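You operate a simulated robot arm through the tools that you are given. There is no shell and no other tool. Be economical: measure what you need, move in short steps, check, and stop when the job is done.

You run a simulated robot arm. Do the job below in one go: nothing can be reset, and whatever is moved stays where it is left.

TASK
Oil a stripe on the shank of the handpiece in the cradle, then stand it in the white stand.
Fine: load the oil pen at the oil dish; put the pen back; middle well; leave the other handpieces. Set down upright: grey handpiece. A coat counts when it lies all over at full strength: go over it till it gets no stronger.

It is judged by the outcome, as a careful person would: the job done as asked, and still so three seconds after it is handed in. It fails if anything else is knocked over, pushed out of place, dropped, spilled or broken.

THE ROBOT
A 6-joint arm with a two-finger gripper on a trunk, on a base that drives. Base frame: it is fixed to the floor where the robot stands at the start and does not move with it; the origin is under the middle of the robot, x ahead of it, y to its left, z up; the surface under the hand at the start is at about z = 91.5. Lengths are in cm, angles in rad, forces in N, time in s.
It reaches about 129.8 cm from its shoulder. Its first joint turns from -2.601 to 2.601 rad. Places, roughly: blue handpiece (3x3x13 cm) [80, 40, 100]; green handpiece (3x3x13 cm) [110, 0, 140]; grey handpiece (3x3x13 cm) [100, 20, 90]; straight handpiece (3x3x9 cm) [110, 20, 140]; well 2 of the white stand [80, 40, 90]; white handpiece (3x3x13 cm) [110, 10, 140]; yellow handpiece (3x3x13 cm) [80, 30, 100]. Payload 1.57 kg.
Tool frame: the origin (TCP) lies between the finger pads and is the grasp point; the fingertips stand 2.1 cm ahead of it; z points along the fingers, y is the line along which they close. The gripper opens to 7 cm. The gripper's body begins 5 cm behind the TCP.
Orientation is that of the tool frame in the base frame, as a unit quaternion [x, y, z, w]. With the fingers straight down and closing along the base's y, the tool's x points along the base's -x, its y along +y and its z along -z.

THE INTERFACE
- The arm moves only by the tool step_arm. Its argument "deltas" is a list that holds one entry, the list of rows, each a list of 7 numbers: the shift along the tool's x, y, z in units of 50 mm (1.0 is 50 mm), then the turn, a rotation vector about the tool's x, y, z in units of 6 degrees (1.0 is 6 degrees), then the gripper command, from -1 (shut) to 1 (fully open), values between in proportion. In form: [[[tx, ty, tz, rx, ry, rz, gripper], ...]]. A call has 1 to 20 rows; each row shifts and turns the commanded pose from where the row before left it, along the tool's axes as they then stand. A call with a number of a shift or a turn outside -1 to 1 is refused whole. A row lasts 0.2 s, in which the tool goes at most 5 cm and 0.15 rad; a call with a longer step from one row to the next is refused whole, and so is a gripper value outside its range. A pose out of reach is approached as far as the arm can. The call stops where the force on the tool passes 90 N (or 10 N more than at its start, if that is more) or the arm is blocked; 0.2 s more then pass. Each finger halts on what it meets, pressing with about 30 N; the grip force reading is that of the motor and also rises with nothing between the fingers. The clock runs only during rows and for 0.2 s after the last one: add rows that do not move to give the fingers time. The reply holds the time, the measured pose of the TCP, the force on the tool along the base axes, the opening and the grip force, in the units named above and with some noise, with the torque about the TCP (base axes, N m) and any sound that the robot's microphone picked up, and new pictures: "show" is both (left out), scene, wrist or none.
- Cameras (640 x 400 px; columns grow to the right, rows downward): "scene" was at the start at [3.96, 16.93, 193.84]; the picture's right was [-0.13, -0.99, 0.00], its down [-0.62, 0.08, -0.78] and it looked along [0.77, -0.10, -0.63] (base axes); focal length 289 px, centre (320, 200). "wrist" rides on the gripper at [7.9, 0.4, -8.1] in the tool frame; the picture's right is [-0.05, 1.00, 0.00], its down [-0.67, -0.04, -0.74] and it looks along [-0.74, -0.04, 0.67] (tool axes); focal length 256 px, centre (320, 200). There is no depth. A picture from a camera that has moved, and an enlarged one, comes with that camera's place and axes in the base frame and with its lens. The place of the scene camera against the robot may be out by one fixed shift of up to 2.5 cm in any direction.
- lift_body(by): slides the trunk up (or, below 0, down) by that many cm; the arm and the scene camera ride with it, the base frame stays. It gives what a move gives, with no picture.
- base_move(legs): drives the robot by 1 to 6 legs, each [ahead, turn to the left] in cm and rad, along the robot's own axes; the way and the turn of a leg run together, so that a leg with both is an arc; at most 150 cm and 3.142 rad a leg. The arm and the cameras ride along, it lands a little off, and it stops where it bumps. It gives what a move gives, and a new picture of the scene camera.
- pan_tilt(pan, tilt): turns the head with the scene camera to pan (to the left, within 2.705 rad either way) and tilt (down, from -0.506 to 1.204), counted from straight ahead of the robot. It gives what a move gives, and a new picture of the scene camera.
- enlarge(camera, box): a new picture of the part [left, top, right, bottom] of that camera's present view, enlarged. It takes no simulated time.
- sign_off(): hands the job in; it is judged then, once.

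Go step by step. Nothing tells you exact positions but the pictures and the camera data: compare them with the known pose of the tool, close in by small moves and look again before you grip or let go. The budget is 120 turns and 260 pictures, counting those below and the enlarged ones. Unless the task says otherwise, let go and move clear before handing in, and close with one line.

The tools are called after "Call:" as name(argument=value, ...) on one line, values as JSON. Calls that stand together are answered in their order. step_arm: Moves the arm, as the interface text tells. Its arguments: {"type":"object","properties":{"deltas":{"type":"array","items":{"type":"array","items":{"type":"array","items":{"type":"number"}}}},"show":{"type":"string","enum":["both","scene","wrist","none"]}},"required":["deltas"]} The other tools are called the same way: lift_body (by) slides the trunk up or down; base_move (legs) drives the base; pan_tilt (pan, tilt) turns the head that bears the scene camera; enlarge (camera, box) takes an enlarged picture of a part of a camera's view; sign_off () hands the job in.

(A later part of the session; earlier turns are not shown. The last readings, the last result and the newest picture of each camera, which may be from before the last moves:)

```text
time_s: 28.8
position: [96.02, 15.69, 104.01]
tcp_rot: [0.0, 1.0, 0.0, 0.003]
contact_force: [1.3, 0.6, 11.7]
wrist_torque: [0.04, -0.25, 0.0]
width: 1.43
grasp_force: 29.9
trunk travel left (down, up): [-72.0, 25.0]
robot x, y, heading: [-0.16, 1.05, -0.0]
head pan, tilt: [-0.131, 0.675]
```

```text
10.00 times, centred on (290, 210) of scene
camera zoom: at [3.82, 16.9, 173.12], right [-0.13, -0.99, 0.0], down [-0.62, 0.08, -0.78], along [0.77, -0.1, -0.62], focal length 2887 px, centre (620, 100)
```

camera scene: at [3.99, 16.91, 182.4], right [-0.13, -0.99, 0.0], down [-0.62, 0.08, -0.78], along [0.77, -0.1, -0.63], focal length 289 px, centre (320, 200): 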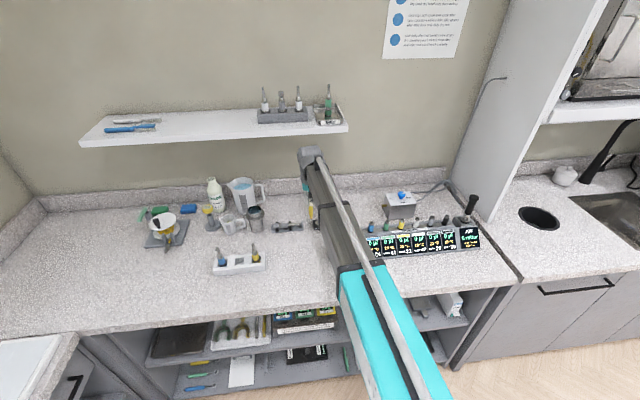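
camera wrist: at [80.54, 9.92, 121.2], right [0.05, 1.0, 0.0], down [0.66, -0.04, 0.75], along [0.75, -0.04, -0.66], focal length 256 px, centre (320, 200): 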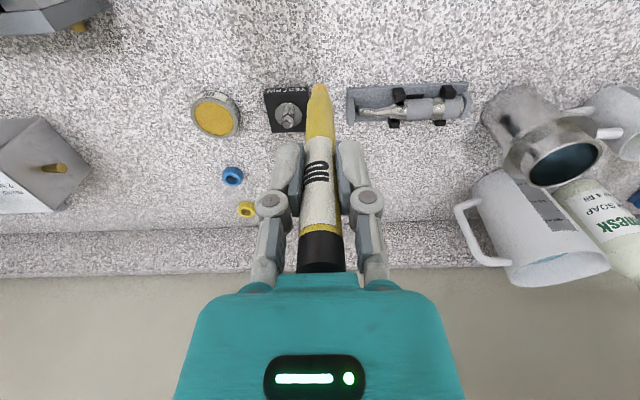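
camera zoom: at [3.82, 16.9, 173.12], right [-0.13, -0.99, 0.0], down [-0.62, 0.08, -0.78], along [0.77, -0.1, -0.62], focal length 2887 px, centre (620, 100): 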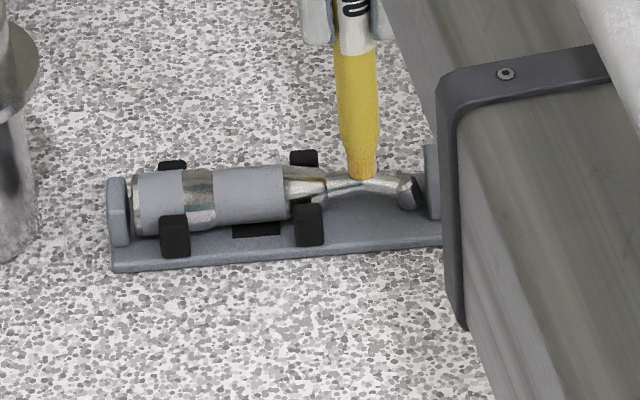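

Contact at ~12 N. Stroke slowly along the neck.

Call:
step_arm(deltas=[[[0, -0.04, 0, 0, 0, 0, -1], [0, -0.04, 0, 0, 0, 0, -1], [0, -0.04, 0, 0, 0, 0, -1], [0, -0.04, 0, 0, 0, 0, -1], [0, -0.04, 0, 0, 0, 0, -1], [0, 0, 0, 0, 0, 0, -1]]])

Call:
enlarge(camera="wrist", box=[260, 40, 380, 130])

Call:
enlarge(camera="scene", box=[270, 190, 310, 230])

```text
time_s: 30.1
position: [96.02, 14.78, 103.84]
tcp_rot: [0.0, 1.0, 0.0, 0.003]
contact_force: [-0.2, -0.1, 1.2]
wrist_torque: [0.01, 0.03, -0.03]
width: 1.43
grasp_force: 30.3
trunk travel left (down, up): [-72.0, 25.0]
robot x, y, heading: [0.11, 1.04, -0.002]
head pan, tilt: [-0.131, 0.675]
camera scene: at [3.97, 16.93, 173.09], right [-0.13, -0.99, 0.0], down [-0.62, 0.08, -0.78], along [0.77, -0.1, -0.63], focal length 289 px, centre (320, 200)
camera wrist: at [88.01, 15.11, 111.89], right [0.05, 1.0, 0.0], down [0.66, -0.04, 0.75], along [0.75, -0.04, -0.66], focal length 256 px, centre (320, 200)
```

scene: 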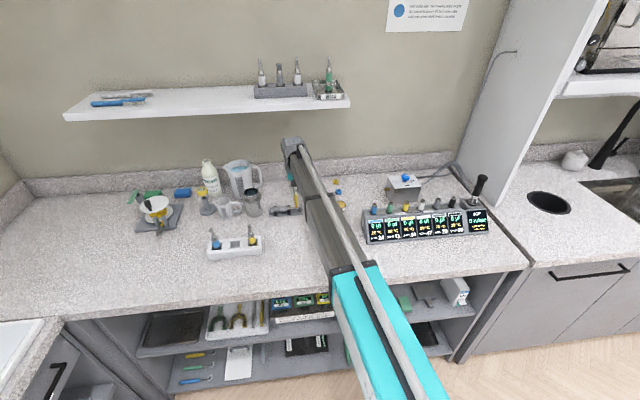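
wrist: 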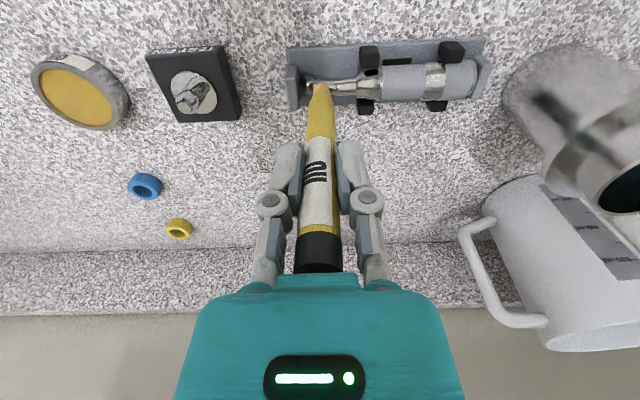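

```text
4.44 times, centred on (320, 85) of wrist
camera zoom: at [88.01, 15.11, 111.89], right [0.05, 1.0, 0.0], down [0.66, -0.04, 0.75], along [0.75, -0.04, -0.66], focal length 1138 px, centre (320, 711)
```

zoom: 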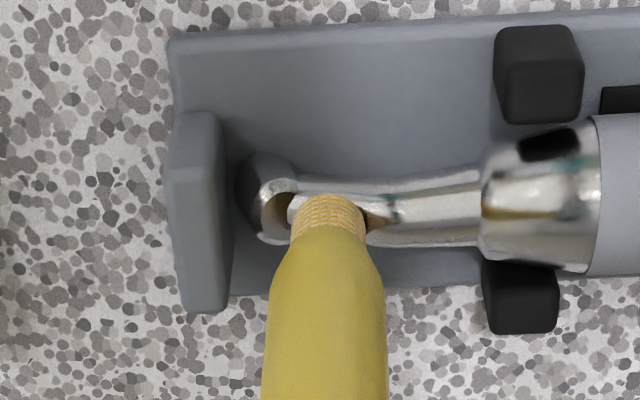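

```text
10.00 times, centred on (290, 210) of scene
camera zoom: at [3.97, 16.93, 173.09], right [-0.13, -0.99, 0.0], down [-0.62, 0.08, -0.78], along [0.77, -0.1, -0.63], focal length 2887 px, centre (620, 100)
```

zoom: 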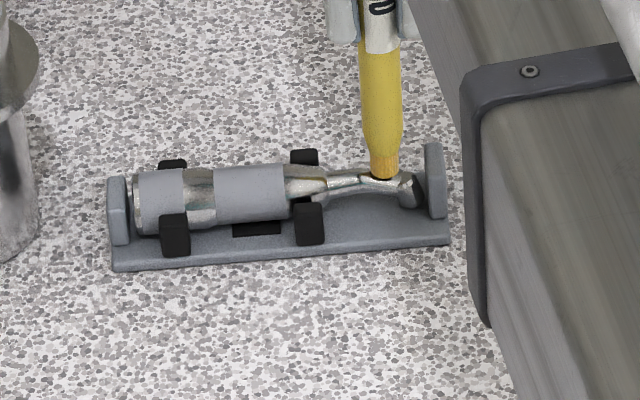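

Toward the head the neck dips slightly, so I lower a touch and stroke back.

Call:
lift_body(by=-0.15)

Call:
step_arm(deltas=[[[0, -0.03, 0, 0, 0, 0, -1], [0, 0, 0, 0, 0, 0, -1], [0, 0.04, 0, 0, 0, 0, -1], [0, 0.04, 0, 0, 0, 0, -1], [0, 0.04, 0, 0, 0, 0, -1], [0, 0.04, 0, 0, 0, 0, -1], [0, 0.04, 0, 0, 0, 0, -1]]], show="none")

Call:
enlarge(camera="wrist", box=[260, 40, 380, 130])

Call:
enlarge(camera="scene", box=[275, 195, 305, 225])

```text
time_s: 30.7
position: [96.04, 14.69, 103.81]
tcp_rot: [0.001, 1.0, 0.0, 0.003]
contact_force: [1.7, -0.9, 10.2]
wrist_torque: [0.09, -0.18, -0.01]
width: 1.42
grasp_force: 29.8
trunk travel left (down, up): [-71.8, 25.2]
robot x, y, heading: [-0.11, 1.05, 0.003]
head pan, tilt: [-0.131, 0.675]
```

```text
time_s: 32.3
position: [95.99, 15.51, 103.77]
tcp_rot: [0.001, 1.0, -0.001, 0.002]
contact_force: [0.6, -7.9, 8.7]
wrist_torque: [-0.71, -0.07, -0.04]
width: 1.46
grasp_force: 30.3
trunk travel left (down, up): [-71.8, 25.2]
robot x, y, heading: [-0.29, 1.2, 0.0]
head pan, tilt: [-0.131, 0.675]
```

```text
4.44 times, centred on (320, 85) of wrist
camera zoom: at [87.98, 15.86, 111.84], right [0.05, 1.0, 0.0], down [0.66, -0.04, 0.75], along [0.75, -0.04, -0.66], focal length 1138 px, centre (320, 711)
```

zoom: 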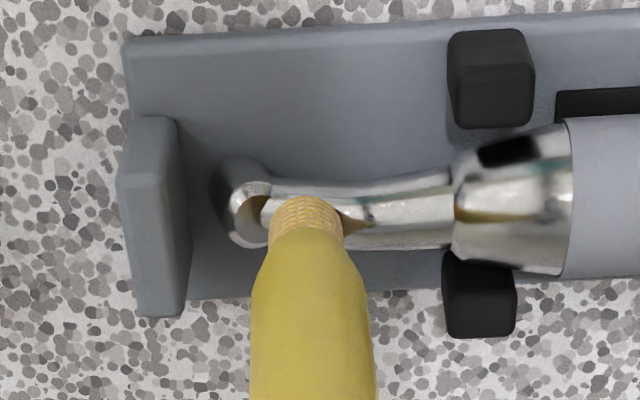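

```text
13.33 times, centred on (290, 210) of scene
camera zoom: at [3.85, 16.81, 172.97], right [-0.13, -0.99, 0.0], down [-0.62, 0.08, -0.78], along [0.77, -0.1, -0.62], focal length 3849 px, centre (720, 67)
```

zoom: 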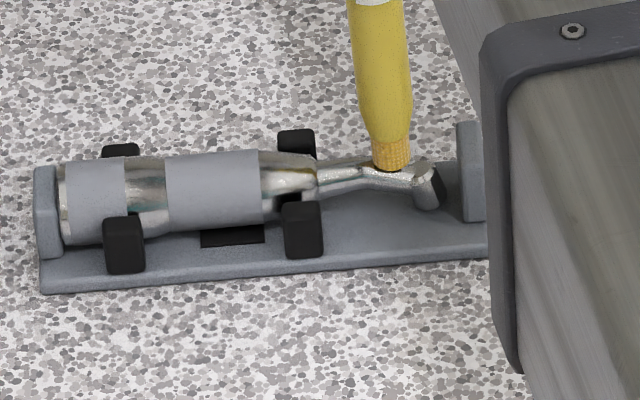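

The pen dragged against the neck's bend. I lift to look at the coat and the pen.

Call:
lift_body(by=2.5)

Call:
step_arm(deltas=[[[0.3, 0, 0, 0, 0, 0, -1], [0.3, 0, 0, 0, 0, 0, -1]]])

Call:
enlarge(camera="wrist", box=[260, 40, 380, 130])

Call:
enlarge(camera="scene", box=[275, 195, 305, 225])

```text
time_s: 33.0
position: [96.06, 15.68, 106.26]
tcp_rot: [0.0, 1.0, -0.001, 0.002]
contact_force: [0.9, 0.4, 0.4]
wrist_torque: [-0.01, 0.01, 0.03]
width: 1.44
grasp_force: 30.0
trunk travel left (down, up): [-74.3, 22.7]
robot x, y, heading: [-0.03, 1.37, -0.004]
head pan, tilt: [-0.131, 0.675]
```

```text
time_s: 33.6
position: [92.93, 15.62, 106.19]
tcp_rot: [0.001, 1.0, 0.0, 0.002]
contact_force: [1.0, 0.8, 0.1]
wrist_torque: [-0.01, 0.0, -0.01]
width: 1.46
grasp_force: 30.0
trunk travel left (down, up): [-74.3, 22.7]
robot x, y, heading: [-0.04, 1.81, 0.001]
head pan, tilt: [-0.131, 0.675]
camera scene: at [3.97, 16.93, 175.45], right [-0.13, -0.99, 0.0], down [-0.62, 0.08, -0.78], along [0.77, -0.1, -0.63], focal length 289 px, centre (320, 200)
camera wrist: at [85.01, 15.98, 114.26], right [0.05, 1.0, 0.0], down [0.66, -0.04, 0.75], along [0.75, -0.04, -0.66], focal length 256 px, centre (320, 200)
```

scene: 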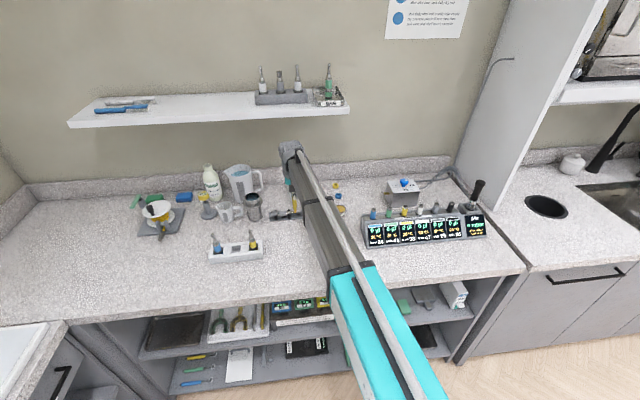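
wrist: 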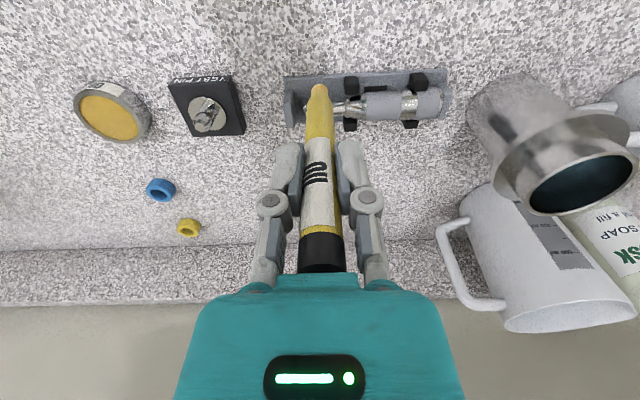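

```text
4.44 times, centred on (320, 85) of wrist
camera zoom: at [85.01, 15.98, 114.26], right [0.05, 1.0, 0.0], down [0.66, -0.04, 0.75], along [0.75, -0.04, -0.66], focal length 1138 px, centre (320, 711)
```

zoom: 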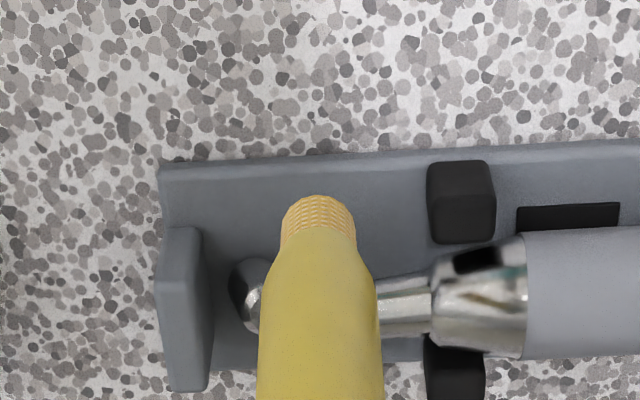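

```text
13.33 times, centred on (290, 210) of scene
camera zoom: at [3.97, 16.93, 175.45], right [-0.13, -0.99, 0.0], down [-0.62, 0.08, -0.78], along [0.77, -0.1, -0.63], focal length 3849 px, centre (720, 67)
```

zoom: 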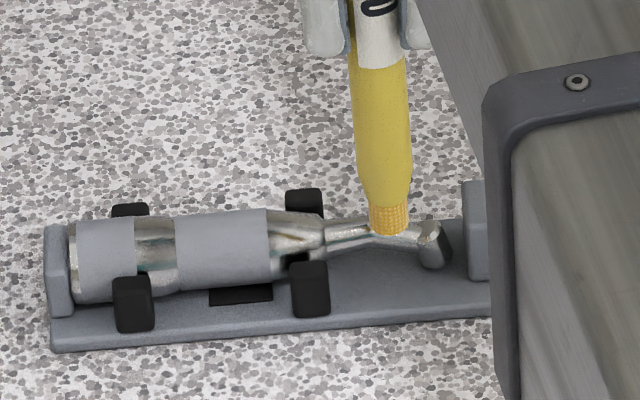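

Move the pen aside to see the neck.

Call:
lift_body(by=2)

Call:
step_arm(deltas=[[[0, -0.5, 0, 0, 0, 0, -1], [0, -0.5, 0, 0, 0, 0, -1], [0, 0, 0, 0, 0, 0, -1]]], show="none")

Call:
enlarge(camera="wrist", box=[320, 60, 420, 140])

Call:
enlarge(camera="scene", box=[275, 195, 305, 225])

```text
time_s: 34.2
position: [93.09, 15.58, 108.19]
tcp_rot: [0.0, 1.0, 0.0, 0.002]
contact_force: [-0.8, 0.3, 0.0]
wrist_torque: [0.0, 0.0, 0.03]
width: 1.43
grasp_force: 29.7
trunk travel left (down, up): [-76.3, 20.7]
robot x, y, heading: [0.29, 1.24, 0.003]
head pan, tilt: [-0.131, 0.675]
```

```text
time_s: 35.0
position: [93.04, 10.67, 108.08]
tcp_rot: [0.0, 1.0, -0.001, 0.001]
contact_force: [0.0, -0.4, -0.3]
wrist_torque: [0.03, 0.01, -0.03]
width: 1.44
grasp_force: 30.2
trunk travel left (down, up): [-76.3, 20.7]
robot x, y, heading: [-0.02, 1.17, -0.001]
head pan, tilt: [-0.131, 0.675]
```

```text
5.00 times, centred on (370, 100) of wrist
camera zoom: at [85.06, 10.98, 116.24], right [0.05, 1.0, 0.0], down [0.66, -0.04, 0.75], along [0.75, -0.04, -0.66], focal length 1280 px, centre (70, 700)
```

zoom: 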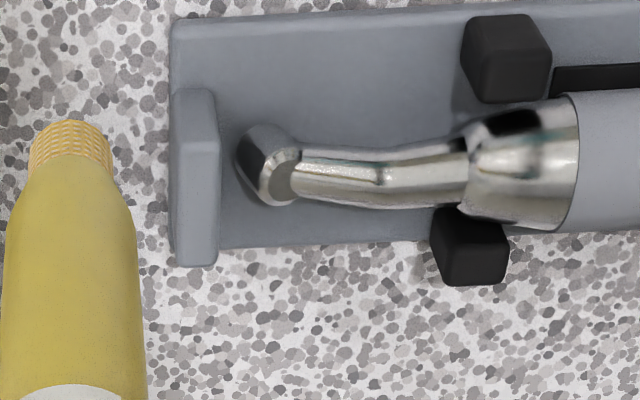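

```text
13.33 times, centred on (290, 210) of scene
camera zoom: at [3.99, 16.91, 177.45], right [-0.13, -0.99, 0.0], down [-0.62, 0.08, -0.78], along [0.77, -0.1, -0.63], focal length 3849 px, centre (720, 67)
```

zoom: 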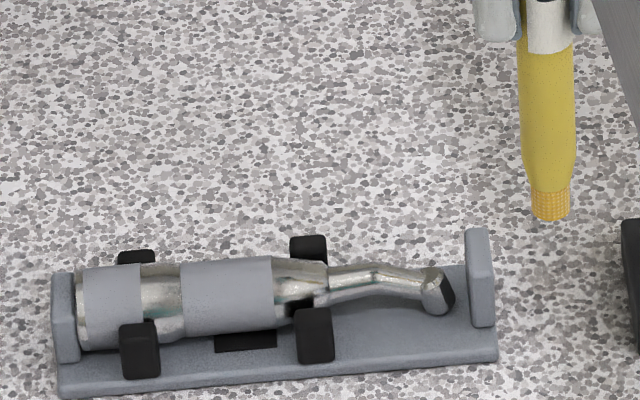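

Call:
enlarge(camera="wrist", box=[350, 75, 410, 115])

Call:
enlarge(camera="scene", box=[278, 210, 302, 226])

```text
10.00 times, centred on (380, 95) of wrist
camera zoom: at [85.06, 10.98, 116.24], right [0.05, 1.0, 0.0], down [0.66, -0.04, 0.75], along [0.75, -0.04, -0.66], focal length 2560 px, centre (-280, 1250)
```

zoom: 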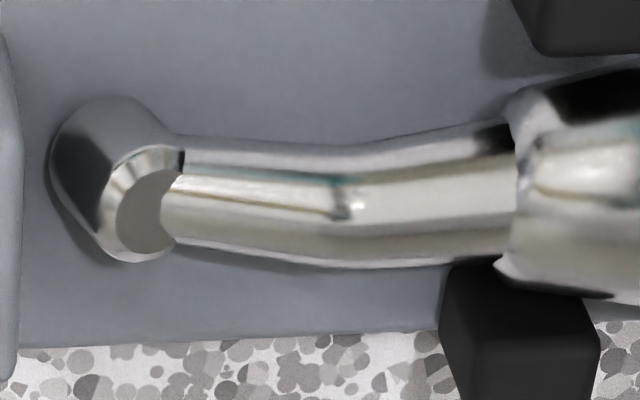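

```text
16.00 times, centred on (290, 218) of scene
camera zoom: at [3.99, 16.91, 177.45], right [-0.13, -0.99, 0.0], down [-0.62, 0.08, -0.78], along [0.77, -0.1, -0.63], focal length 4618 px, centre (800, -88)
```

zoom: 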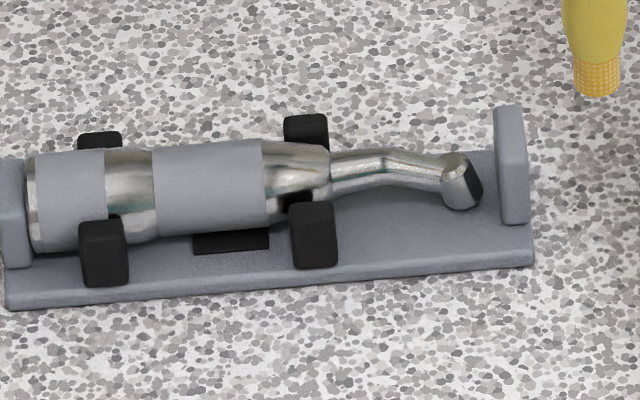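

The neck shows no oil, so the "shank" is evidently the main barrel (dental usage: head–neck–shank). I go over the wide grey band at y≈18.4–21.2 and dab there.

Call:
lift_body(by=1.5)

Call:
step_arm(deltas=[[[-0.19, 0.6, 0, 0, 0, 0, -1], [-0.19, 0.6, 0, 0, 0, 0, -1], [-0.19, 0.6, 0, 0, 0, 0, -1], [0, 0, 0, 0, 0, 0, -1], [0, 0, 0, 0, 0, 0, -1]]])

Call:
enlarge(camera="wrist", box=[240, 30, 400, 130])

Call:
enlarge(camera="scene", box=[265, 190, 315, 230])

```text
time_s: 35.7
position: [93.16, 10.53, 109.7]
tcp_rot: [0.0, 1.0, 0.0, 0.002]
contact_force: [0.0, 0.4, -0.9]
wrist_torque: [-0.03, -0.03, 0.02]
width: 1.42
grasp_force: 30.2
trunk travel left (down, up): [-77.8, 19.2]
robot x, y, heading: [0.28, 1.18, -0.005]
head pan, tilt: [-0.131, 0.675]
```

```text
time_s: 36.9
position: [95.73, 19.61, 109.64]
tcp_rot: [0.0, 1.0, 0.0, 0.002]
contact_force: [0.4, -0.7, 0.0]
wrist_torque: [-0.01, -0.02, -0.01]
width: 1.43
grasp_force: 29.6
trunk travel left (down, up): [-77.8, 19.2]
robot x, y, heading: [0.01, 1.37, -0.005]
head pan, tilt: [-0.131, 0.675]
camera scene: at [3.99, 16.91, 178.95], right [-0.13, -0.99, 0.0], down [-0.62, 0.08, -0.78], along [0.77, -0.1, -0.63], focal length 289 px, centre (320, 200)
camera wrist: at [87.83, 20.01, 117.74], right [0.05, 1.0, 0.0], down [0.66, -0.04, 0.75], along [0.75, -0.04, -0.66], focal length 256 px, centre (320, 200)
```

scene: 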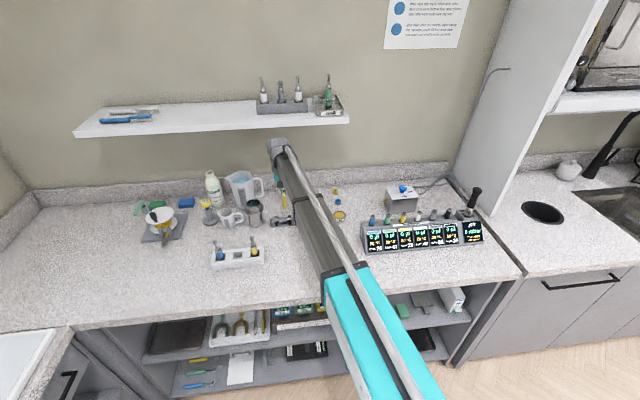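
wrist: 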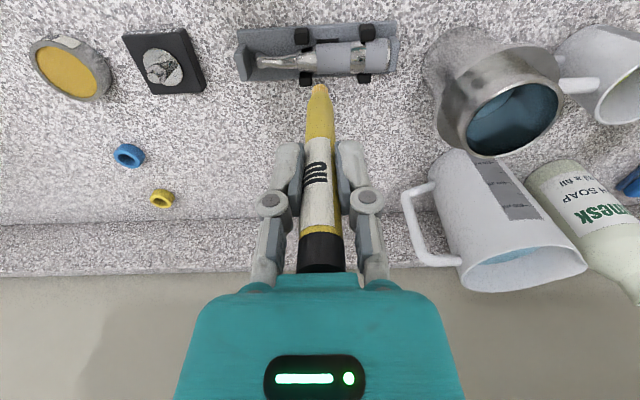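

```text
4.00 times, centred on (320, 80) of wrist
camera zoom: at [87.83, 20.01, 117.74], right [0.05, 1.0, 0.0], down [0.66, -0.04, 0.75], along [0.75, -0.04, -0.66], focal length 1024 px, centre (320, 680)
```

zoom: 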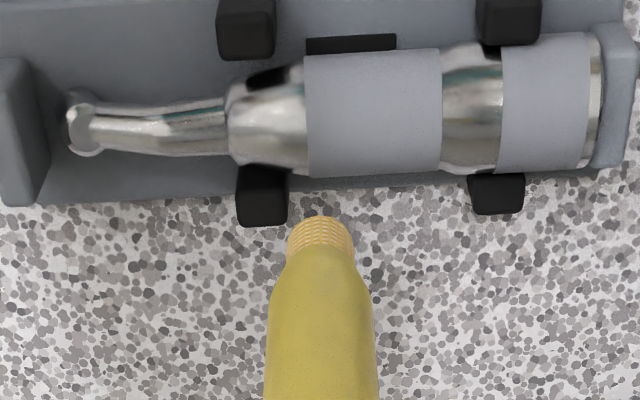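

```text
10.00 times, centred on (290, 210) of scene
camera zoom: at [3.99, 16.91, 178.95], right [-0.13, -0.99, 0.0], down [-0.62, 0.08, -0.78], along [0.77, -0.1, -0.63], focal length 2887 px, centre (620, 100)
```

zoom: 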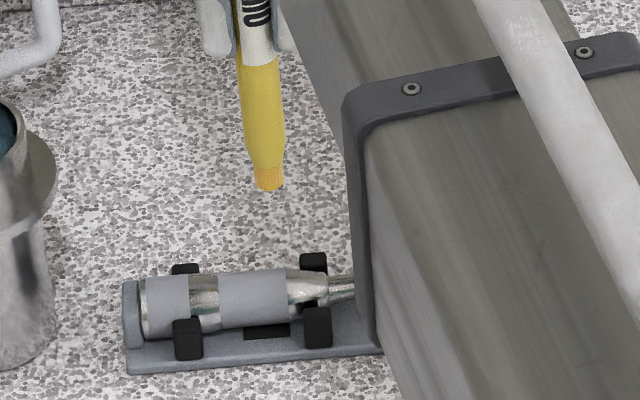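

Call:
step_arm(deltas=[[[-0.05, 0.18, 0, 0, 0, 0, -1], [0, 0, 0, 0, 0, 0, -1]]], show="none")

Call:
lift_body(by=-3)

Call:
enlarge(camera="wrist", box=[240, 30, 400, 130])

Call:
enlarge(camera="scene", box=[265, 185, 315, 225])

```text
time_s: 37.5
position: [96.11, 20.48, 109.69]
tcp_rot: [0.0, 1.0, 0.0, 0.002]
contact_force: [0.7, -0.1, 0.3]
wrist_torque: [0.01, -0.01, -0.03]
width: 1.46
grasp_force: 29.8
trunk travel left (down, up): [-77.8, 19.2]
robot x, y, heading: [0.06, 1.24, 0.0]
head pan, tilt: [-0.131, 0.675]
```

```text
time_s: 38.2
position: [96.18, 20.46, 106.78]
tcp_rot: [-0.001, 1.0, 0.0, 0.002]
contact_force: [0.7, -1.0, -0.2]
wrist_torque: [0.0, -0.02, -0.05]
width: 1.45
grasp_force: 29.7
trunk travel left (down, up): [-74.8, 22.2]
robot x, y, heading: [0.06, 1.72, 0.001]
head pan, tilt: [-0.131, 0.675]
```

```text
4.00 times, centred on (320, 80) of wrist
camera zoom: at [88.11, 20.91, 114.75], right [0.05, 1.0, 0.0], down [0.66, -0.04, 0.75], along [0.75, -0.04, -0.66], focal length 1024 px, centre (320, 680)
```

zoom: 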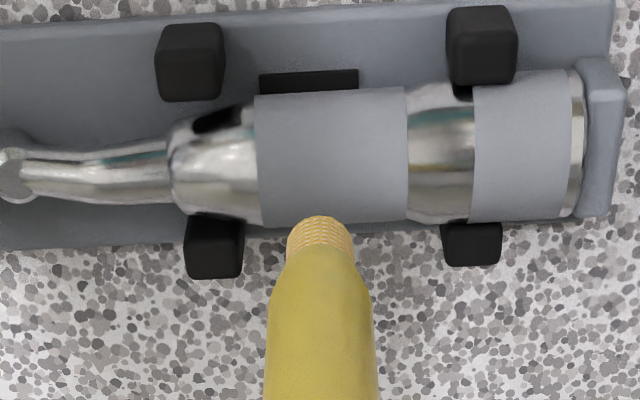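

```text
10.00 times, centred on (290, 205) of scene
camera zoom: at [3.97, 16.92, 175.95], right [-0.13, -0.99, 0.0], down [-0.62, 0.08, -0.78], along [0.77, -0.1, -0.63], focal length 2887 px, centre (620, 150)
```

zoom: 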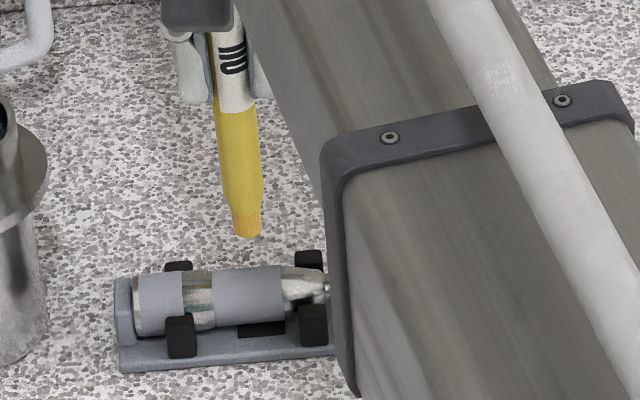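

Call:
lift_body(by=-1.4)

Call:
lift_body(by=-0.2)

Call:
enlarge(camera="wrist", box=[240, 30, 400, 130])

Call:
enlarge(camera="scene", box=[265, 185, 315, 225])

```text
time_s: 38.8
position: [96.14, 20.55, 105.35]
tcp_rot: [0.001, 1.0, 0.0, 0.002]
contact_force: [0.0, 0.3, 0.3]
wrist_torque: [-0.02, 0.0, -0.02]
width: 1.44
grasp_force: 29.9
trunk travel left (down, up): [-73.4, 23.6]
robot x, y, heading: [-0.28, 1.1, -0.002]
head pan, tilt: [-0.131, 0.675]
```

```text
time_s: 39.4
position: [96.06, 20.55, 105.07]
tcp_rot: [0.0, 1.0, 0.001, 0.002]
contact_force: [0.8, 0.2, 0.0]
wrist_torque: [0.0, 0.04, 0.01]
width: 1.46
grasp_force: 30.1
trunk travel left (down, up): [-73.2, 23.8]
robot x, y, heading: [0.05, 1.2, -0.0]
head pan, tilt: [-0.131, 0.675]
```

```text
4.00 times, centred on (320, 80) of wrist
camera zoom: at [88.12, 20.91, 113.14], right [0.05, 1.0, 0.0], down [0.66, -0.04, 0.75], along [0.75, -0.04, -0.66], focal length 1024 px, centre (320, 680)
```

zoom: 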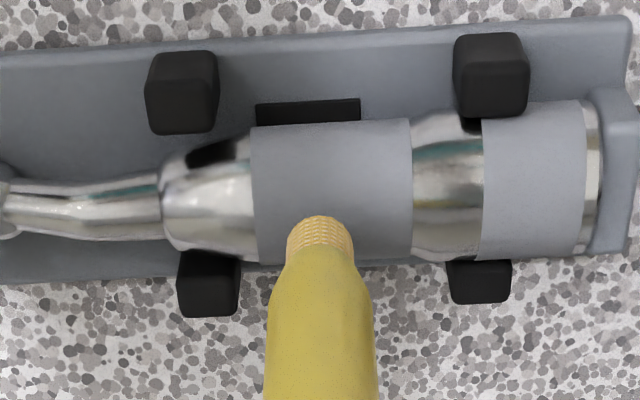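

```text
10.00 times, centred on (290, 205) of scene
camera zoom: at [3.99, 16.93, 174.35], right [-0.13, -0.99, 0.0], down [-0.62, 0.08, -0.78], along [0.77, -0.1, -0.63], focal length 2887 px, centre (620, 150)
```

zoom: 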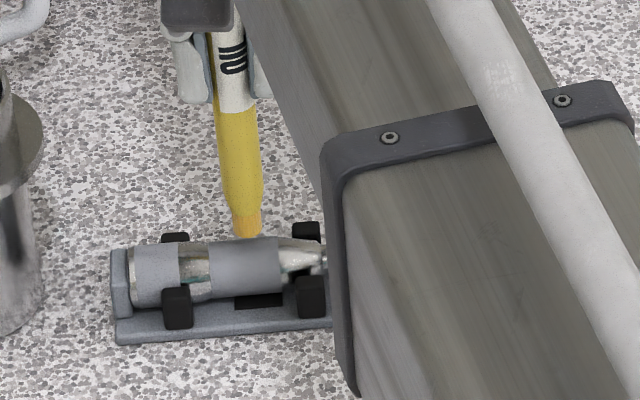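

Call:
lift_body(by=-0.4)

Call:
lift_body(by=-0.2)

Call:
enlarge(camera="wrist", box=[240, 30, 400, 130])

Call:
enlarge(camera="scene", box=[265, 185, 315, 225])

```text
time_s: 39.9
position: [96.01, 20.5, 104.78]
tcp_rot: [0.001, 1.0, -0.001, 0.002]
contact_force: [0.1, 0.4, -0.2]
wrist_torque: [0.0, 0.0, -0.01]
width: 1.44
grasp_force: 29.7
trunk travel left (down, up): [-72.8, 24.2]
robot x, y, heading: [-0.03, 1.14, -0.003]
head pan, tilt: [-0.131, 0.675]
```

```text
time_s: 40.4
position: [96.16, 20.57, 104.57]
tcp_rot: [-0.001, 1.0, -0.001, 0.002]
contact_force: [0.6, -0.4, 0.3]
wrist_torque: [-0.03, 0.0, 0.0]
width: 1.41
grasp_force: 29.8
trunk travel left (down, up): [-72.6, 24.4]
robot x, y, heading: [0.02, 1.34, -0.003]
head pan, tilt: [-0.131, 0.675]
```

```text
4.00 times, centred on (320, 80) of wrist
camera zoom: at [88.13, 20.91, 112.54], right [0.05, 1.0, 0.0], down [0.66, -0.04, 0.75], along [0.75, -0.04, -0.66], focal length 1024 px, centre (320, 680)
```

zoom: 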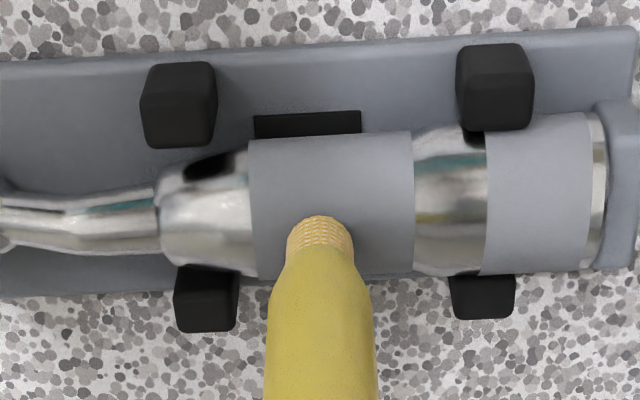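

```text
10.00 times, centred on (290, 205) of scene
camera zoom: at [4.0, 16.93, 173.75], right [-0.13, -0.99, 0.0], down [-0.62, 0.08, -0.78], along [0.77, -0.1, -0.63], focal length 2887 px, centre (620, 150)
```

zoom: 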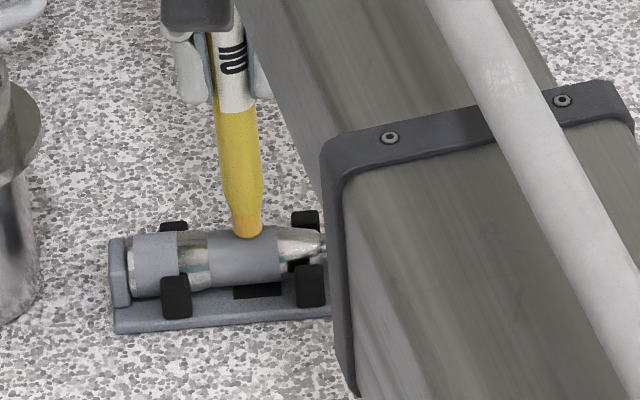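

Call:
lift_body(by=-0.25)

Call:
lift_body(by=-0.15)

Call:
enlarge(camera="wrist", box=[240, 30, 400, 130])

Call:
enlarge(camera="scene", box=[265, 185, 315, 225])

```text
time_s: 40.9
position: [95.95, 20.38, 104.38]
tcp_rot: [0.0, 1.0, -0.001, 0.004]
contact_force: [4.1, 0.7, 17.9]
wrist_torque: [0.02, -0.53, 0.02]
width: 1.43
grasp_force: 30.5
trunk travel left (down, up): [-72.4, 24.6]
robot x, y, heading: [0.25, 1.25, -0.005]
head pan, tilt: [-0.131, 0.675]
```

```text
time_s: 41.4
position: [95.92, 20.53, 104.26]
tcp_rot: [0.0, 1.0, 0.0, 0.003]
contact_force: [1.6, -0.2, 19.5]
wrist_torque: [-0.01, -0.21, 0.03]
width: 1.46
grasp_force: 29.7
trunk travel left (down, up): [-72.2, 24.8]
robot x, y, heading: [0.53, 1.11, 0.003]
head pan, tilt: [-0.131, 0.675]
```

```text
4.00 times, centred on (320, 80) of wrist
camera zoom: at [87.91, 20.88, 112.32], right [0.05, 1.0, 0.0], down [0.66, -0.04, 0.75], along [0.75, -0.04, -0.66], focal length 1024 px, centre (320, 680)
```

zoom: 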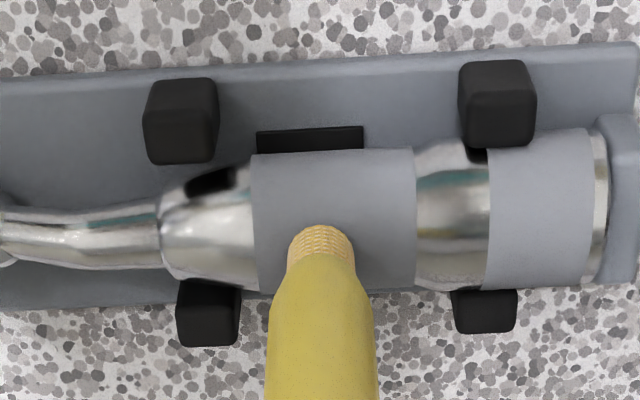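

```text
10.00 times, centred on (290, 205) of scene
camera zoom: at [3.69, 16.87, 173.37], right [-0.13, -0.99, 0.0], down [-0.62, 0.08, -0.78], along [0.77, -0.1, -0.62], focal length 2887 px, centre (620, 150)
```

zoom: 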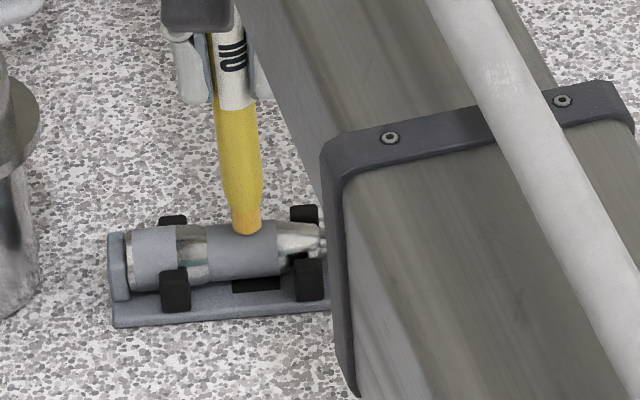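

Contact made (~19 N). Ease slightly and stroke along the band.

Call:
lift_body(by=0.12)

Call:
step_arm(deltas=[[[0, 0.04, 0, 0, 0, 0, -1], [0, 0.04, 0, 0, 0, 0, -1], [0, 0.04, 0, 0, 0, 0, -1], [0, 0.04, 0, 0, 0, 0, -1], [0, 0.04, 0, 0, 0, 0, -1], [0, 0, 0, 0, 0, 0, -1]]], show="none")

Call:
enlarge(camera="wrist", box=[240, 30, 400, 130])

Call:
enlarge(camera="scene", box=[270, 195, 310, 225])

```text
time_s: 42.0
position: [96.01, 20.57, 104.39]
tcp_rot: [0.001, 1.0, 0.0, 0.002]
contact_force: [-2.1, -0.2, 8.4]
wrist_torque: [-0.08, 0.17, 0.0]
width: 1.45
grasp_force: 29.6
trunk travel left (down, up): [-72.4, 24.6]
robot x, y, heading: [0.11, 1.5, -0.003]
head pan, tilt: [-0.131, 0.675]
```

```text
time_s: 43.4
position: [96.01, 21.55, 104.22]
tcp_rot: [0.002, 1.0, 0.0, 0.002]
contact_force: [-0.6, -1.8, 6.2]
wrist_torque: [-0.19, -0.03, 0.02]
width: 1.46
grasp_force: 29.5
trunk travel left (down, up): [-72.4, 24.6]
robot x, y, heading: [-0.0, 1.03, 0.006]
head pan, tilt: [-0.131, 0.675]
```

```text
4.00 times, centred on (320, 80) of wrist
camera zoom: at [88.05, 21.93, 112.33], right [0.05, 1.0, 0.0], down [0.66, -0.04, 0.75], along [0.75, -0.04, -0.66], focal length 1024 px, centre (320, 680)
```

zoom: 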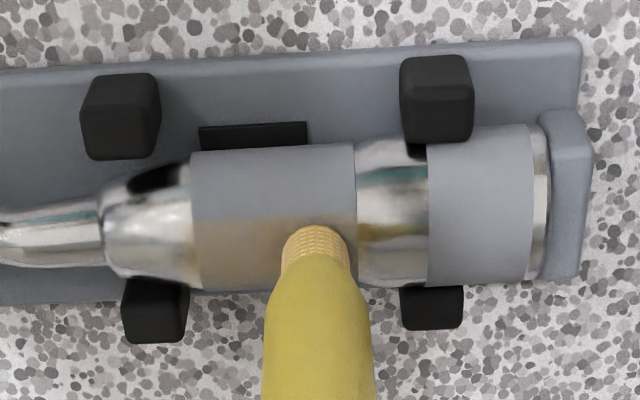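

```text
13.33 times, centred on (290, 210) of scene
camera zoom: at [3.88, 16.89, 173.48], right [-0.13, -0.99, 0.0], down [-0.62, 0.08, -0.78], along [0.77, -0.1, -0.62], focal length 3849 px, centre (720, 67)
```

zoom: 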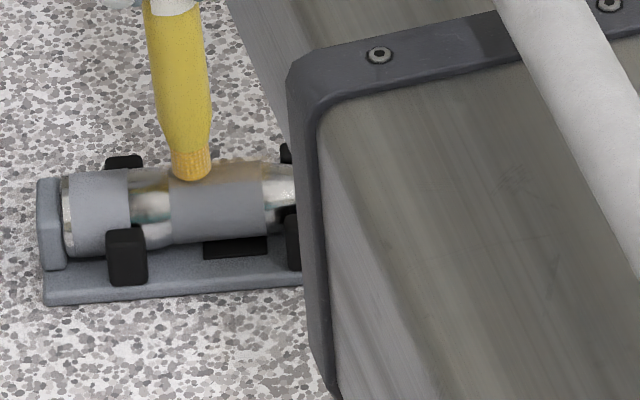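

Amber coat is appearing on the wide band — the stripe lies there. Keep stroking back and forth over its length.

Call:
step_arm(deltas=[[[0, -0.05, 0, 0, 0, 0, -1], [0, -0.05, 0, 0, 0, 0, -1], [0, -0.05, 0, 0, 0, 0, -1], [0, -0.05, 0, 0, 0, 0, -1], [0, -0.05, 0, 0, 0, 0, -1], [0, -0.05, 0, 0, 0, 0, -1], [0, -0.05, 0, 0, 0, 0, -1], [0, -0.05, 0, 0, 0, 0, -1], [0, 0.05, 0, 0, 0, 0, -1], [0, 0.05, 0, 0, 0, 0, -1], [0, 0.05, 0, 0, 0, 0, -1], [0, 0.05, 0, 0, 0, 0, -1], [0, 0.05, 0, 0, 0, 0, -1], [0, 0.05, 0, 0, 0, 0, -1], [0, 0.05, 0, 0, 0, 0, -1], [0, 0.05, 0, 0, 0, 0, -1]]], show="none")

Call:
enlarge(camera="wrist", box=[240, 30, 400, 130])

Call:
enlarge(camera="scene", box=[270, 195, 310, 225])

```text
time_s: 46.8
position: [96.08, 21.46, 104.28]
tcp_rot: [0.0, 1.0, 0.0, 0.002]
contact_force: [-0.7, -0.1, 4.6]
wrist_torque: [-0.14, 0.02, -0.05]
width: 1.42
grasp_force: 30.0
trunk travel left (down, up): [-72.4, 24.6]
robot x, y, heading: [0.23, 1.2, -0.002]
head pan, tilt: [-0.131, 0.675]
```

```text
4.00 times, centred on (320, 80) of wrist
camera zoom: at [88.07, 21.88, 112.3], right [0.05, 1.0, 0.0], down [0.66, -0.04, 0.75], along [0.75, -0.04, -0.66], focal length 1024 px, centre (320, 680)
```

zoom: 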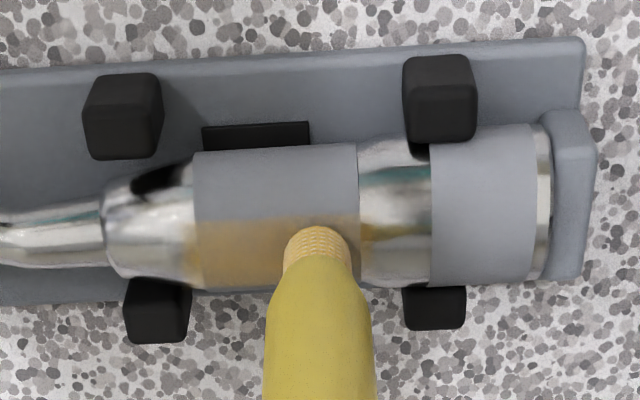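

```text
13.33 times, centred on (290, 210) of scene
camera zoom: at [3.93, 16.9, 173.47], right [-0.13, -0.99, 0.0], down [-0.62, 0.08, -0.78], along [0.77, -0.1, -0.63], focal length 3849 px, centre (720, 67)
```

zoom: 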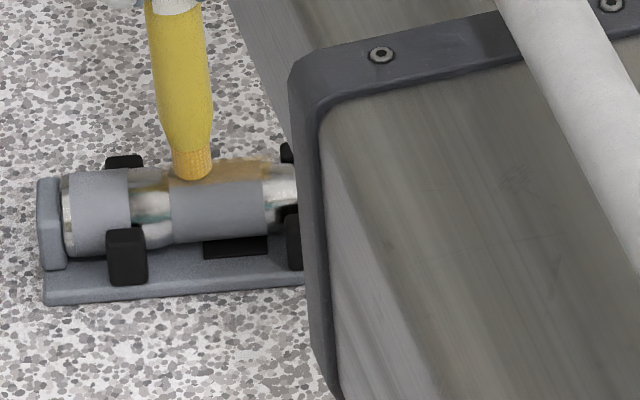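

Call:
step_arm(deltas=[[[0, 0.05, 0, 0, 0, 0, -1], [0, 0.05, 0, 0, 0, 0, -1], [0, -0.06, 0, 0, 0, 0, -1], [0, -0.06, 0, 0, 0, 0, -1], [0, -0.06, 0, 0, 0, 0, -1], [0, -0.06, 0, 0, 0, 0, -1], [0, -0.06, 0, 0, 0, 0, -1], [0, -0.06, 0, 0, 0, 0, -1], [0, -0.06, 0, 0, 0, 0, -1], [0, -0.06, 0, 0, 0, 0, -1], [0, 0, 0, 0, 0, 0, -1]]], show="none")

Call:
enlarge(camera="wrist", box=[240, 30, 400, 130])

Call:
enlarge(camera="scene", box=[270, 195, 310, 225])

```text
time_s: 49.1
position: [96.1, 19.7, 104.27]
tcp_rot: [0.0, 1.0, 0.0, 0.002]
contact_force: [-0.2, 0.9, 5.1]
wrist_torque: [0.09, 0.01, -0.01]
width: 1.44
grasp_force: 29.5
trunk travel left (down, up): [-72.4, 24.6]
robot x, y, heading: [0.13, 1.56, -0.003]
head pan, tilt: [-0.131, 0.675]
```

```text
4.00 times, centred on (320, 80) of wrist
camera zoom: at [88.07, 20.04, 112.31], right [0.05, 1.0, 0.0], down [0.66, -0.04, 0.75], along [0.75, -0.04, -0.66], focal length 1024 px, centre (320, 680)
```

zoom: 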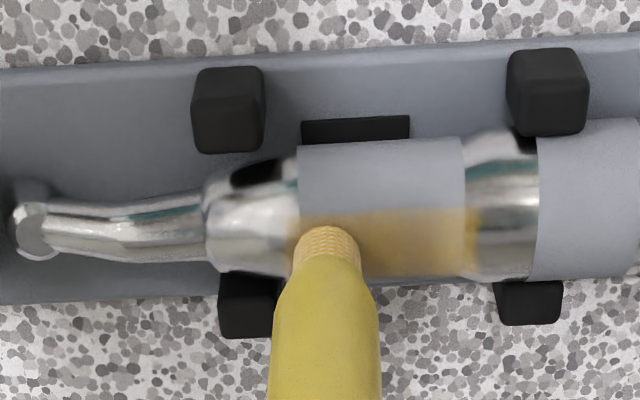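

```text
13.33 times, centred on (290, 210) of scene
camera zoom: at [3.91, 16.93, 173.47], right [-0.13, -0.99, 0.0], down [-0.62, 0.08, -0.78], along [0.77, -0.1, -0.62], focal length 3849 px, centre (720, 67)
```

zoom: 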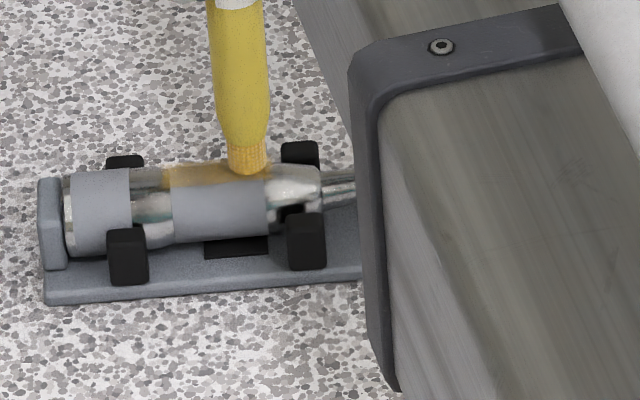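

Call:
step_arm(deltas=[[[0, -0.04, 0, 0, 0, 0, -1], [0, 0.06, 0, 0, 0, 0, -1], [0, 0.06, 0, 0, 0, 0, -1], [0, 0.06, 0, 0, 0, 0, -1], [0, 0.06, 0, 0, 0, 0, -1], [0, 0.06, 0, 0, 0, 0, -1], [0, 0.06, 0, 0, 0, 0, -1], [0, 0.06, 0, 0, 0, 0, -1], [0, 0.06, 0, 0, 0, 0, -1], [0, 0.04, 0, 0, 0, 0, -1], [0, -0.06, 0, 0, 0, 0, -1], [0, -0.06, 0, 0, 0, 0, -1], [0, -0.06, 0, 0, 0, 0, -1], [0, -0.06, 0, 0, 0, 0, -1], [0, -0.06, 0, 0, 0, 0, -1], [0, -0.06, 0, 0, 0, 0, -1], [0, -0.06, 0, 0, 0, 0, -1], [0, -0.06, 0, 0, 0, 0, -1], [0, -0.04, 0, 0, 0, 0, -1]]], show="none")

Call:
enlarge(camera="wrist", box=[240, 30, 400, 130])

Call:
enlarge(camera="scene", box=[270, 195, 310, 225])

```text
time_s: 53.1
position: [96.06, 19.5, 104.24]
tcp_rot: [0.001, 1.0, 0.0, 0.002]
contact_force: [0.1, 1.1, 3.7]
wrist_torque: [0.12, -0.03, 0.01]
width: 1.43
grasp_force: 30.2
trunk travel left (down, up): [-72.4, 24.6]
robot x, y, heading: [-0.25, 1.41, -0.004]
head pan, tilt: [-0.131, 0.675]
```

```text
4.00 times, centred on (320, 80) of wrist
camera zoom: at [88.12, 19.83, 112.3], right [0.05, 1.0, 0.0], down [0.66, -0.04, 0.75], along [0.75, -0.04, -0.66], focal length 1024 px, centre (320, 680)
```

zoom: 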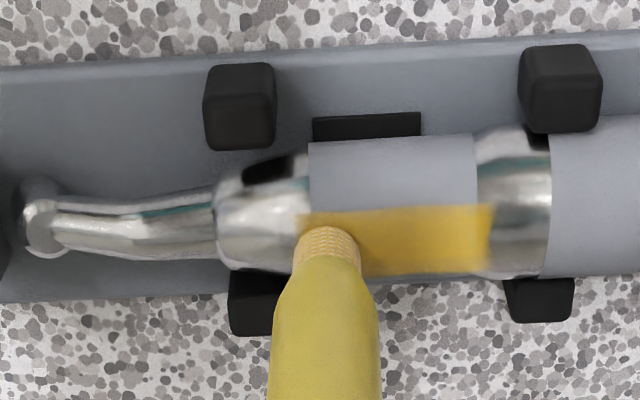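

```text
13.33 times, centred on (290, 210) of scene
camera zoom: at [3.92, 16.93, 173.47], right [-0.13, -0.99, 0.0], down [-0.62, 0.08, -0.78], along [0.77, -0.1, -0.63], focal length 3849 px, centre (720, 67)
```

zoom: 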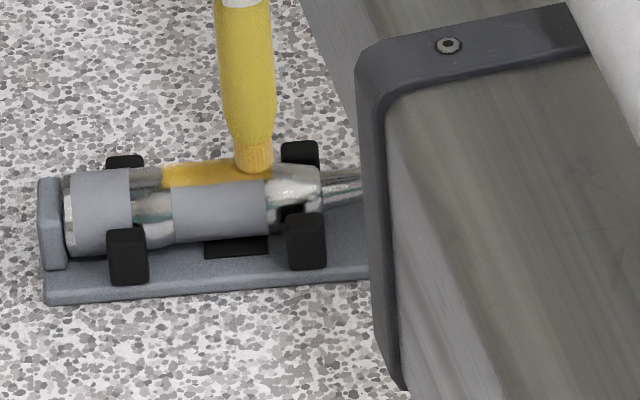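

Coat growing stronger. Two more passes.

Call:
step_arm(deltas=[[[0, 0.06, 0, 0, 0, 0, -1], [0, 0.06, 0, 0, 0, 0, -1], [0, 0.06, 0, 0, 0, 0, -1], [0, 0.06, 0, 0, 0, 0, -1], [0, 0.06, 0, 0, 0, 0, -1], [0, 0.06, 0, 0, 0, 0, -1], [0, 0.06, 0, 0, 0, 0, -1], [0, 0.06, 0, 0, 0, 0, -1], [0, 0.06, 0, 0, 0, 0, -1], [0, 0, 0, 0, 0, 0, -1], [0, -0.06, 0, 0, 0, 0, -1], [0, -0.06, 0, 0, 0, 0, -1], [0, -0.06, 0, 0, 0, 0, -1], [0, -0.06, 0, 0, 0, 0, -1], [0, -0.06, 0, 0, 0, 0, -1], [0, -0.06, 0, 0, 0, 0, -1], [0, -0.06, 0, 0, 0, 0, -1], [0, -0.06, 0, 0, 0, 0, -1], [0, -0.08, 0, 0, 0, 0, -1], [0, 0, 0, 0, 0, 0, -1]]], show="none")

Call:
enlarge(camera="wrist", box=[240, 30, 400, 130])

Call:
enlarge(camera="scene", box=[270, 195, 310, 225])

```text
time_s: 57.4
position: [96.21, 19.35, 104.23]
tcp_rot: [0.002, 1.0, 0.0, 0.002]
contact_force: [0.5, -0.5, 4.0]
wrist_torque: [0.04, -0.01, 0.02]
width: 1.44
grasp_force: 30.0
trunk travel left (down, up): [-72.4, 24.6]
robot x, y, heading: [0.02, 1.51, -0.002]
head pan, tilt: [-0.131, 0.675]
```

```text
4.00 times, centred on (320, 80) of wrist
camera zoom: at [88.12, 19.69, 112.29], right [0.05, 1.0, 0.0], down [0.66, -0.04, 0.75], along [0.75, -0.04, -0.66], focal length 1024 px, centre (320, 680)
```

zoom: 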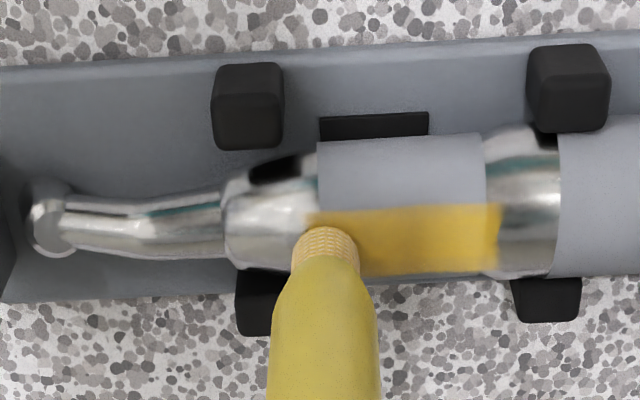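

```text
13.33 times, centred on (290, 210) of scene
camera zoom: at [3.94, 16.92, 173.47], right [-0.13, -0.99, 0.0], down [-0.62, 0.08, -0.78], along [0.77, -0.1, -0.63], focal length 3849 px, centre (720, 67)
```

zoom: 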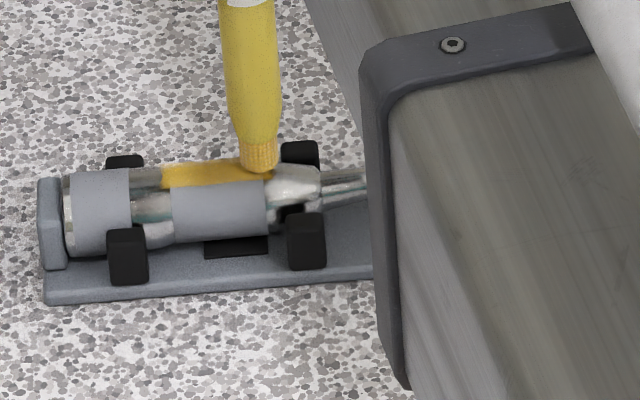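

The tip is paler — reload it at the dish, inspecting the coat on the way.

Call:
lift_body(by=10)

Call:
step_arm(deltas=[[[0, -0.8, 0, 0, 0, 0, -1], [0, -0.8, 0, 0, 0, 0, -1], [0, 0, 0, 0, 0, 0, -1]]], show="none")

Call:
enlarge(camera="wrist", box=[300, 0, 460, 100])

Call:
enlarge(camera="scene", box=[265, 210, 305, 240])

```text
time_s: 58.7
position: [96.23, 19.41, 114.15]
tcp_rot: [0.001, 1.0, 0.0, 0.002]
contact_force: [-0.1, -0.3, 0.3]
wrist_torque: [0.0, 0.0, -0.01]
width: 1.45
grasp_force: 29.9
trunk travel left (down, up): [-82.4, 14.6]
robot x, y, heading: [0.36, 1.56, 0.0]
head pan, tilt: [-0.131, 0.675]
```

```text
time_s: 59.5
position: [96.16, 11.31, 114.23]
tcp_rot: [0.0, 1.0, 0.0, 0.002]
contact_force: [0.5, -0.3, -0.4]
wrist_torque: [0.0, -0.02, -0.01]
width: 1.44
grasp_force: 29.4
trunk travel left (down, up): [-82.4, 14.6]
robot x, y, heading: [0.36, 1.38, -0.001]
head pan, tilt: [-0.131, 0.675]
```

```text
4.00 times, centred on (380, 50) of wrist
camera zoom: at [88.15, 11.72, 122.26], right [0.05, 1.0, 0.0], down [0.66, -0.04, 0.75], along [0.75, -0.04, -0.66], focal length 1024 px, centre (80, 800)
```

zoom: 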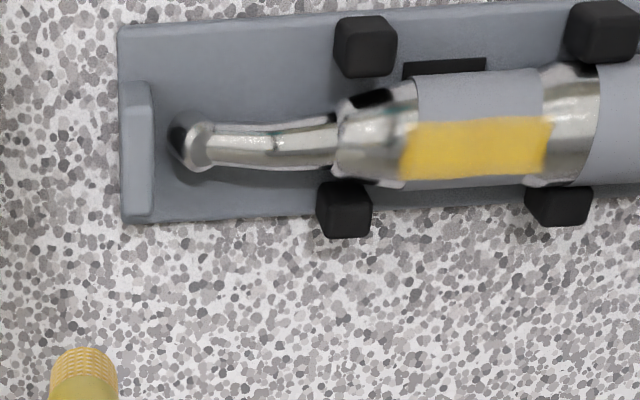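

```text
13.33 times, centred on (285, 225) of scene
camera zoom: at [4.0, 16.93, 183.47], right [-0.13, -0.99, 0.0], down [-0.62, 0.08, -0.78], along [0.77, -0.1, -0.63], focal length 3849 px, centre (787, -133)
```

zoom: 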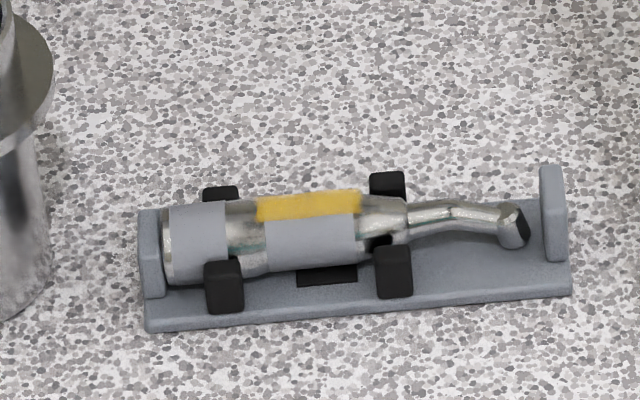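

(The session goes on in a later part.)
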